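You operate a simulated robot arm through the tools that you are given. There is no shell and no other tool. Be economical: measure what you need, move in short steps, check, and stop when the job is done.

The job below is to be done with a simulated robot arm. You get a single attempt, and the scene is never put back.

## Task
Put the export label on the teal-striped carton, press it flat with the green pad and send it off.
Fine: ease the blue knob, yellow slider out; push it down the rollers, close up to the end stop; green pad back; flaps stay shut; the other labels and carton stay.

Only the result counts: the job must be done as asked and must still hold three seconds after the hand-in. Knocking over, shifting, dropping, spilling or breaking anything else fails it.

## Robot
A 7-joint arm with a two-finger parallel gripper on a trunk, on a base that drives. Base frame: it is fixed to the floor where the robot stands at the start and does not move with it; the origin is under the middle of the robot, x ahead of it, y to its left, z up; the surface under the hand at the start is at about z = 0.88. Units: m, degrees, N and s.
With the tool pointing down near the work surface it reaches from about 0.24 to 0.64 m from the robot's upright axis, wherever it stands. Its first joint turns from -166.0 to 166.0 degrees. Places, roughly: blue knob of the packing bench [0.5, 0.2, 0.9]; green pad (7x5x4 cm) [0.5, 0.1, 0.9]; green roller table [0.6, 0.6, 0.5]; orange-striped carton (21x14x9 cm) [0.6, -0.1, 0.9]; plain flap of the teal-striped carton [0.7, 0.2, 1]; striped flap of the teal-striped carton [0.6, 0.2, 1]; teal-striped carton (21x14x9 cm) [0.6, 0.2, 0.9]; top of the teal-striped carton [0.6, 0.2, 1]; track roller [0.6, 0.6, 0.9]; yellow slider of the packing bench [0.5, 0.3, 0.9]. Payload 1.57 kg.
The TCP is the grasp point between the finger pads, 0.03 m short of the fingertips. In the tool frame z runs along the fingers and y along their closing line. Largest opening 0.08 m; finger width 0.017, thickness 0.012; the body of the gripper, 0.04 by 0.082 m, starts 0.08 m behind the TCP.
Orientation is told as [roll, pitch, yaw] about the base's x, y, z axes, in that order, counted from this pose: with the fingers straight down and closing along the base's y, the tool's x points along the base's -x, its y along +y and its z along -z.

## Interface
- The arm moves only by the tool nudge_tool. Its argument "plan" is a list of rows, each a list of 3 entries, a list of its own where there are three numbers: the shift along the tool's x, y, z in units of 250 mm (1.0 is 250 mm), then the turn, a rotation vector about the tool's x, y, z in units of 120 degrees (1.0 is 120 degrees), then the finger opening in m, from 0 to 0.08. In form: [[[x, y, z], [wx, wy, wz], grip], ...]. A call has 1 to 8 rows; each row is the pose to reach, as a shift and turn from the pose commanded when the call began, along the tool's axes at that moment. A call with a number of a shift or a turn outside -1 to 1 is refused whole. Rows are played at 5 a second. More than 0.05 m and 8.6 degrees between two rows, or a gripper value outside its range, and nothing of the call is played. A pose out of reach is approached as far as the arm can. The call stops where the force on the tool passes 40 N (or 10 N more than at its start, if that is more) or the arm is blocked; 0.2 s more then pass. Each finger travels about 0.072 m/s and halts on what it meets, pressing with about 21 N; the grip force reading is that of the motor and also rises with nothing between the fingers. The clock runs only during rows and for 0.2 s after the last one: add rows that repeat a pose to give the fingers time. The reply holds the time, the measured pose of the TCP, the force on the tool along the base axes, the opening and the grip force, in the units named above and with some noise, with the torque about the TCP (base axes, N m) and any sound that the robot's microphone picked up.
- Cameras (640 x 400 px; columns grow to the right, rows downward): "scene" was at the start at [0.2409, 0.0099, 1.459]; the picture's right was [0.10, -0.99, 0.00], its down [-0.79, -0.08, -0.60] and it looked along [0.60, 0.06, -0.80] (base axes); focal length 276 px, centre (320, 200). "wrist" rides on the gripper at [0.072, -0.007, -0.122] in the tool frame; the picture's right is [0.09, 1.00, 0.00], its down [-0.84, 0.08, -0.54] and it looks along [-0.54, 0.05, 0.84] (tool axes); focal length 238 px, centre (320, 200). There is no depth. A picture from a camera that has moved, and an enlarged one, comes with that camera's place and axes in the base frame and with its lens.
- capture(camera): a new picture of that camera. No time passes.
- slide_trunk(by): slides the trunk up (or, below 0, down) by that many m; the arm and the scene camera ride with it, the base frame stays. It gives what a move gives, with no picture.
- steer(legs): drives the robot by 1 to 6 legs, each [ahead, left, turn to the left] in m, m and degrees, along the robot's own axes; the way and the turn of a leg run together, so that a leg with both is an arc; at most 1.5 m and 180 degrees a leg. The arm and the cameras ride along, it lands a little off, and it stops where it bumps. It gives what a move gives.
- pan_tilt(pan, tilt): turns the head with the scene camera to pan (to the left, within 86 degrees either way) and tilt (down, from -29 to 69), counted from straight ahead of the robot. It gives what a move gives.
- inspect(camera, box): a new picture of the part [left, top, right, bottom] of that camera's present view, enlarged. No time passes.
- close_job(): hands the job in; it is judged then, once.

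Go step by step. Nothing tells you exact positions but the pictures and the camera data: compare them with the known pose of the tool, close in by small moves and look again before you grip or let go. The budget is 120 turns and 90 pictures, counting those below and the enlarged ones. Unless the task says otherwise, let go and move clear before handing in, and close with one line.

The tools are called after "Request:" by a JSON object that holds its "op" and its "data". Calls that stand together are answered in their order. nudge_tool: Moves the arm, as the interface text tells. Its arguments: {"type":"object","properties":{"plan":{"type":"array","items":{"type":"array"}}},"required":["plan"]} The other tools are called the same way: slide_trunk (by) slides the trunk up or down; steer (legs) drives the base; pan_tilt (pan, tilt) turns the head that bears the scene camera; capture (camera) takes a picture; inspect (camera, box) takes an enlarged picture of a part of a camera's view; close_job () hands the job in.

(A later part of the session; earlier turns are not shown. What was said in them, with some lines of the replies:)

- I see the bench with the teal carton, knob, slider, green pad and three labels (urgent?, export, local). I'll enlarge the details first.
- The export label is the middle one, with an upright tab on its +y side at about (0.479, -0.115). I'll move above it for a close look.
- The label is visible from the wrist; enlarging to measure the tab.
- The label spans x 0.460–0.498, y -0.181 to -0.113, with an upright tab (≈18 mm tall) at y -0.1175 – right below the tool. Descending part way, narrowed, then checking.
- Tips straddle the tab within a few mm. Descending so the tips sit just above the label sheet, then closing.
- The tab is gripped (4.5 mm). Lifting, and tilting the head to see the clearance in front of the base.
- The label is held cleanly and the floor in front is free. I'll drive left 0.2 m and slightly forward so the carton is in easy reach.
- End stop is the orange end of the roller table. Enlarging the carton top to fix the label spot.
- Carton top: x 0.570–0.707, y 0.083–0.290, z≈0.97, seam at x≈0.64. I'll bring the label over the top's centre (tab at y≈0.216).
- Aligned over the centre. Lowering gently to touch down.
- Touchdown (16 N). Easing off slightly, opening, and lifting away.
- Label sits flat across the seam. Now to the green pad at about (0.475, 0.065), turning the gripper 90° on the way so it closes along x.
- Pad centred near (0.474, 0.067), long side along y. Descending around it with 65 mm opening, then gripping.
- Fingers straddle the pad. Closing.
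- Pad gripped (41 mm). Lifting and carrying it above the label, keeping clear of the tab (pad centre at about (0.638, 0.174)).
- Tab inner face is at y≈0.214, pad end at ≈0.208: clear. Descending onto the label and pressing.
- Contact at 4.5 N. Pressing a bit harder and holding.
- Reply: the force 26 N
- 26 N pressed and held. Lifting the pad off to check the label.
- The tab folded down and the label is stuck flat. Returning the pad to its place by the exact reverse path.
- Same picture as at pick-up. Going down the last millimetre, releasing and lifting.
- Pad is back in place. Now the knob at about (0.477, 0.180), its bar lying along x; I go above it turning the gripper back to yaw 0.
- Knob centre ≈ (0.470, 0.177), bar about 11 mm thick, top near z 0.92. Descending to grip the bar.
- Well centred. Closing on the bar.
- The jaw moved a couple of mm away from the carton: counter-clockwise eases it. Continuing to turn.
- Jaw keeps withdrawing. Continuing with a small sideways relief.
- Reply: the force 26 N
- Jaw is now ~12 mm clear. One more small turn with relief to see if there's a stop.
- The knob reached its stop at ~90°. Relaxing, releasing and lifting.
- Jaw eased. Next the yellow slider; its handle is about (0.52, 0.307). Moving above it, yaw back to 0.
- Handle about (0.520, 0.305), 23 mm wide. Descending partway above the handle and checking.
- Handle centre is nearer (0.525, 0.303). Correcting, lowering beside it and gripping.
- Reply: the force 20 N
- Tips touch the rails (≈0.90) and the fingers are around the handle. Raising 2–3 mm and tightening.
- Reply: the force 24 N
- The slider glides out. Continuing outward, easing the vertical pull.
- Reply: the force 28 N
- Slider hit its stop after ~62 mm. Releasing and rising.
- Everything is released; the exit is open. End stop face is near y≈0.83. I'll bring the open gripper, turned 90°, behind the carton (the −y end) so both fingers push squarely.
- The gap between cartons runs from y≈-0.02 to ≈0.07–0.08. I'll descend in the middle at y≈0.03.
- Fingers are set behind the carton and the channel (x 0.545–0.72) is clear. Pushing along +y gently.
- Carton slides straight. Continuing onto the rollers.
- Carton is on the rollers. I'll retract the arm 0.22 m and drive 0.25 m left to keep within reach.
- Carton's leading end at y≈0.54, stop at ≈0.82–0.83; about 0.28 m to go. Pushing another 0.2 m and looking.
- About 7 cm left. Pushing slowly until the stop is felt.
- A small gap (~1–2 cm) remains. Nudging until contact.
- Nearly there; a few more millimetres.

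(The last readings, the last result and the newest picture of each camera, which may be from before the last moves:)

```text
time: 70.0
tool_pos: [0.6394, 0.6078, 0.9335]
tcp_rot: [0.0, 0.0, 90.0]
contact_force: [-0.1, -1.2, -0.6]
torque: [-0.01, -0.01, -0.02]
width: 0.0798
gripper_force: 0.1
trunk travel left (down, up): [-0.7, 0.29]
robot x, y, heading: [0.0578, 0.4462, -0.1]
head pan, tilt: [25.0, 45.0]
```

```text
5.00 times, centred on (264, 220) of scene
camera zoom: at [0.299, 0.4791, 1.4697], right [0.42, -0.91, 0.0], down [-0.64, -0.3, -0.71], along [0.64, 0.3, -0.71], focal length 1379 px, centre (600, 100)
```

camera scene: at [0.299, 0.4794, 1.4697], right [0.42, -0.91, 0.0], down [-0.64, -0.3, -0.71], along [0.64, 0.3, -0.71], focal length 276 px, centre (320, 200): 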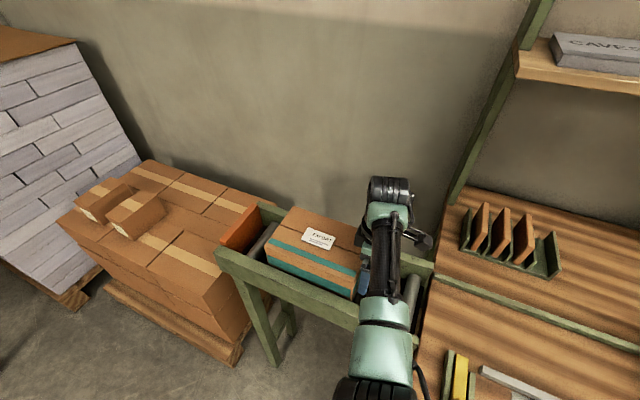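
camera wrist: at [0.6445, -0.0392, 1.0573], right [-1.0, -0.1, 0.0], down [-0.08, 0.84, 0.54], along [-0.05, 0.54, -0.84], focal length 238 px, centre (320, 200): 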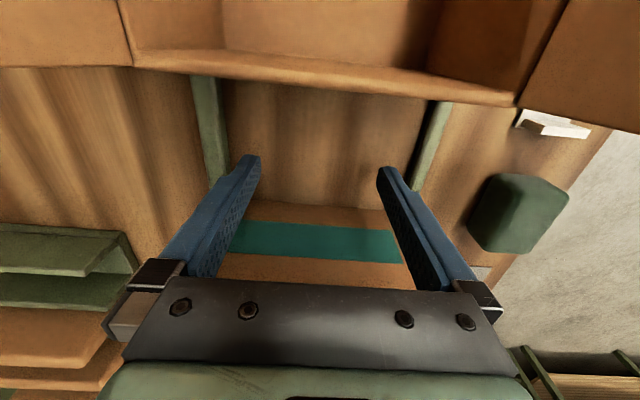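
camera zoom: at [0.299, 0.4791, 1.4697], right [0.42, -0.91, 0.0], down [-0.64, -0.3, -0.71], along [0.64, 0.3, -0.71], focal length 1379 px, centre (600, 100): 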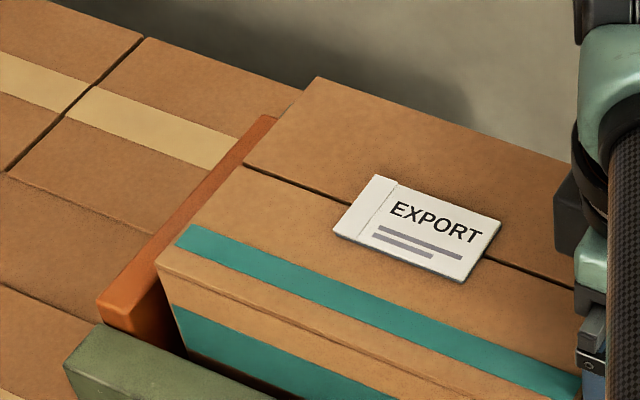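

Still a small dark gap. Continuing slowly.

Request:
{"op": "nudge_tool", "data": {"plan": [[[-0.01, 0, 0], [0, 0, 0], 0.08], [[-0.02, 0, 0], [0, 0, 0], 0.08], [[-0.03, 0, 0], [0, 0, 0], 0.08], [[-0.04, 0, 0], [0, 0, 0], 0.08]]}}

Request:
{"op": "inspect", "data": {"camera": "scene", "box": [200, 180, 328, 260]}}

```text
time: 71.0
tool_pos: [0.6413, 0.6176, 0.9336]
tcp_rot: [0.0, 0.0, 89.9]
contact_force: [0.1, 0.1, 0.5]
torque: [0.0, 0.01, 0.0]
width: 0.08
gripper_force: 0.0
trunk travel left (down, up): [-0.7, 0.29]
robot x, y, heading: [0.0547, 0.443, 0.1]
head pan, tilt: [25.0, 45.0]
```

```text
5.00 times, centred on (264, 220) of scene
camera zoom: at [0.299, 0.4792, 1.4697], right [0.42, -0.91, 0.0], down [-0.64, -0.3, -0.71], along [0.64, 0.3, -0.71], focal length 1379 px, centre (600, 100)
```

zoom: 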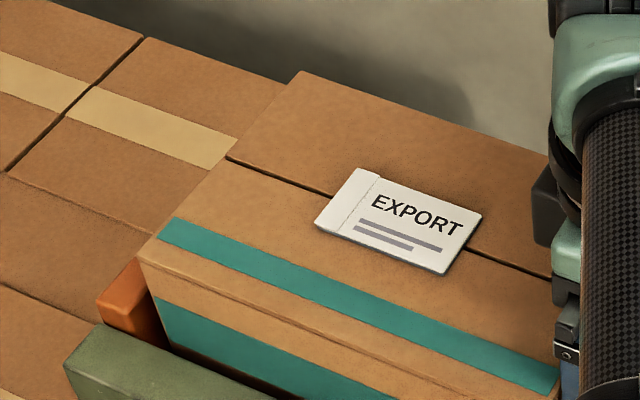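

Request:
{"op": "nudge_tool", "data": {"plan": [[[-0.01, 0, 0], [0, 0, 0], 0.08], [[-0.02, 0, 0], [0, 0, 0], 0.08], [[-0.03, 0, 0], [0, 0, 0], 0.08], [[-0.04, 0, 0], [0, 0, 0], 0.08]]}}

Request:
{"op": "inspect", "data": {"camera": "scene", "box": [200, 180, 328, 260]}}

```text
time: 72.0
tool_pos: [0.6396, 0.6278, 0.9333]
tcp_rot: [0.0, -0.1, 89.9]
contact_force: [0.1, -0.3, 0.9]
torque: [0.03, 0.0, -0.01]
width: 0.0798
gripper_force: 0.0
trunk travel left (down, up): [-0.7, 0.29]
robot x, y, heading: [0.0563, 0.4413, -0.1]
head pan, tilt: [25.0, 45.0]
```

```text
5.00 times, centred on (264, 220) of scene
camera zoom: at [0.299, 0.4791, 1.4698], right [0.42, -0.91, 0.0], down [-0.64, -0.3, -0.71], along [0.64, 0.3, -0.71], focal length 1379 px, centre (600, 100)
```

zoom: 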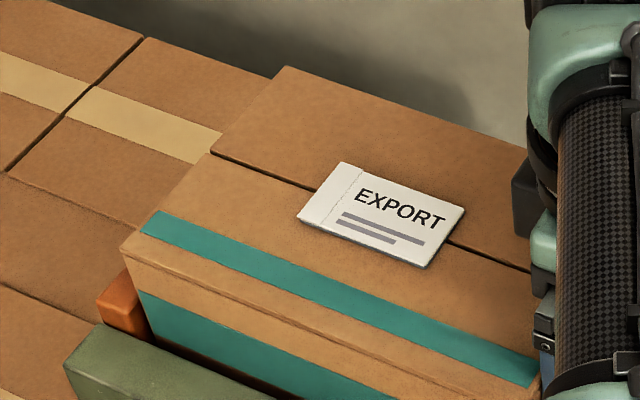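

Request:
{"op": "nudge_tool", "data": {"plan": [[[-0.01, 0, 0], [0, 0, 0], 0.08], [[-0.02, 0, 0], [0, 0, 0], 0.08], [[-0.03, 0, 0], [0, 0, 0], 0.08], [[-0.04, 0, 0], [0, 0, 0], 0.08], [[-0.04, 0, 0], [0, 0, 0], 0.08]]}}

Request:
{"op": "inspect", "data": {"camera": "scene", "box": [200, 180, 328, 260]}}

```text
time: 73.2
tool_pos: [0.6405, 0.6333, 0.9323]
tcp_rot: [0.1, 0.1, 89.8]
contact_force: [-0.9, -15.8, 1.0]
torque: [0.37, -0.03, 0.55]
width: 0.0799
gripper_force: 0.0
trunk travel left (down, up): [-0.7, 0.29]
robot x, y, heading: [0.0571, 0.4414, 0.3]
head pan, tilt: [25.0, 45.0]
```

```text
5.00 times, centred on (264, 220) of scene
camera zoom: at [0.2988, 0.4768, 1.4698], right [0.42, -0.91, 0.0], down [-0.64, -0.3, -0.71], along [0.64, 0.3, -0.71], focal length 1379 px, centre (600, 100)
```

zoom: 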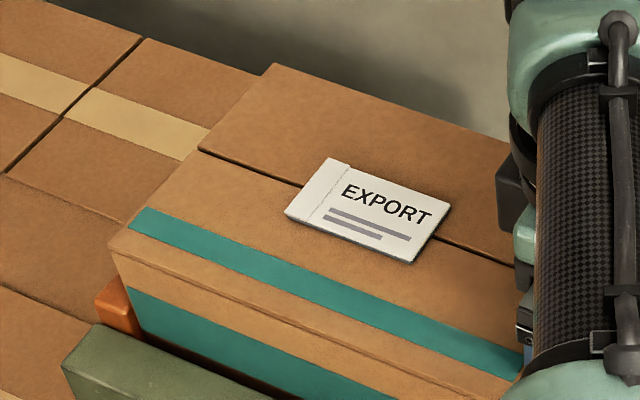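

Firm contact (16 N): the carton is against the stop. Backing off and lifting clear.

Request:
{"op": "nudge_tool", "data": {"plan": [[[0.03, 0, 0], [0, 0, 0], 0.08], [[0.12, 0, 0], [0, 0, 0], 0.08], [[0.26, 0, 0], [0, 0, 0], 0.08], [[0.3, 0, -0.15], [0, 0, 0], 0.08], [[0.3, 0, -0.33], [0, 0, 0], 0.08], [[0.3, 0, -0.5], [0, 0, 0], 0.08], [[0.3, 0, -0.68], [0, 0, 0], 0.08], [[0.3, 0, -0.85], [0, 0, 0], 0.08]]}}

Request:
{"op": "capture", "data": {"camera": "scene"}}

Request:
{"op": "inspect", "data": {"camera": "scene", "box": [180, 170, 440, 332]}}

Request:
{"op": "pan_tilt", "data": {"pan": -25, "tilt": 50}}

Request:
{"op": "capture", "data": {"camera": "scene"}}

```text
time: 75.0
tool_pos: [0.6391, 0.561, 1.1478]
tcp_rot: [0.1, 0.1, 89.9]
contact_force: [-1.5, -0.5, 0.0]
torque: [0.01, -0.02, 0.02]
width: 0.08
gripper_force: 0.1
trunk travel left (down, up): [-0.7, 0.29]
robot x, y, heading: [0.0563, 0.4449, 0.1]
head pan, tilt: [25.0, 45.0]
```

```text
17 pictures are left
camera scene: at [0.2985, 0.4791, 1.4698], right [0.42, -0.91, 0.0], down [-0.64, -0.3, -0.71], along [0.64, 0.3, -0.71], focal length 276 px, centre (320, 200)
```

scene: 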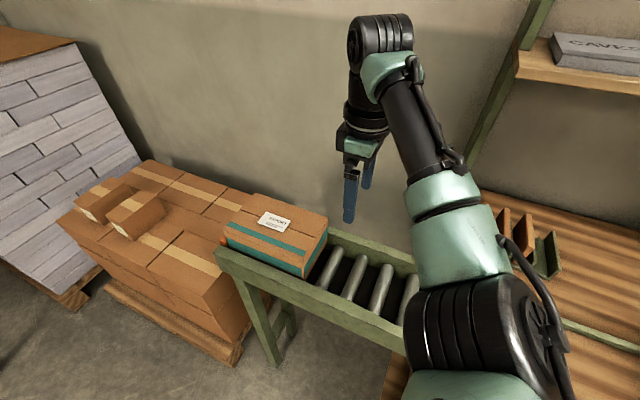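

```text
2.46 times, centred on (310, 251) of scene
camera zoom: at [0.2985, 0.4791, 1.4698], right [0.42, -0.91, 0.0], down [-0.64, -0.3, -0.71], along [0.64, 0.3, -0.71], focal length 679 px, centre (345, 74)
```

zoom: 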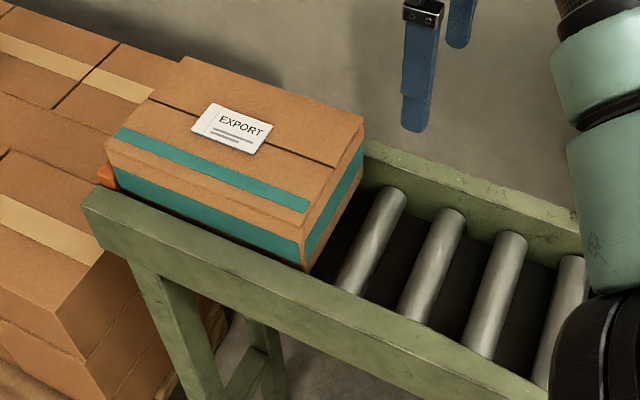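

```text
time: 76.1
tool_pos: [0.6405, 0.5609, 1.1464]
tcp_rot: [0.0, 0.1, 90.0]
contact_force: [-0.6, 0.3, -0.7]
torque: [0.0, -0.04, -0.02]
width: 0.0798
gripper_force: 0.1
trunk travel left (down, up): [-0.7, 0.29]
robot x, y, heading: [0.0596, 0.4428, -0.2]
head pan, tilt: [-25.0, 50.0]
```

```text
15 pictures are left
camera scene: at [0.2951, 0.4123, 1.4628], right [-0.42, -0.91, 0.0], down [-0.69, 0.32, -0.64], along [0.58, -0.27, -0.77], focal length 276 px, centre (320, 200)
```

scene: 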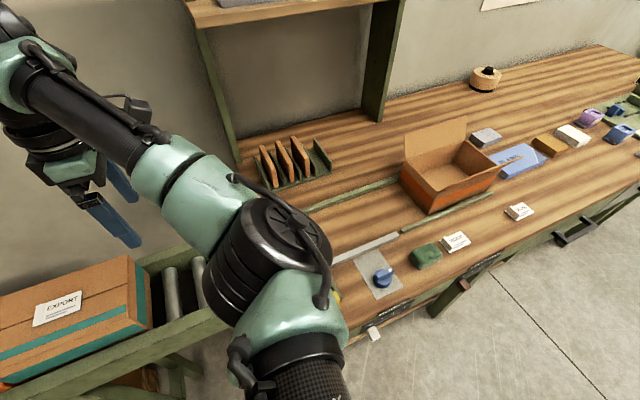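

The carton sits at the end stop with its flaps shut and the export label flat. The pad, other labels and orange carton are in place, and the arm is clear, so I'm handing in.

Request:
{"op": "close_job", "data": {}}

```text
The job is handed in.
```

The teal-striped carton carries the export label, pressed flat with the green pad, and sits against the end stop with its flaps shut; the pad is back, and the other labels and carton were left in place.
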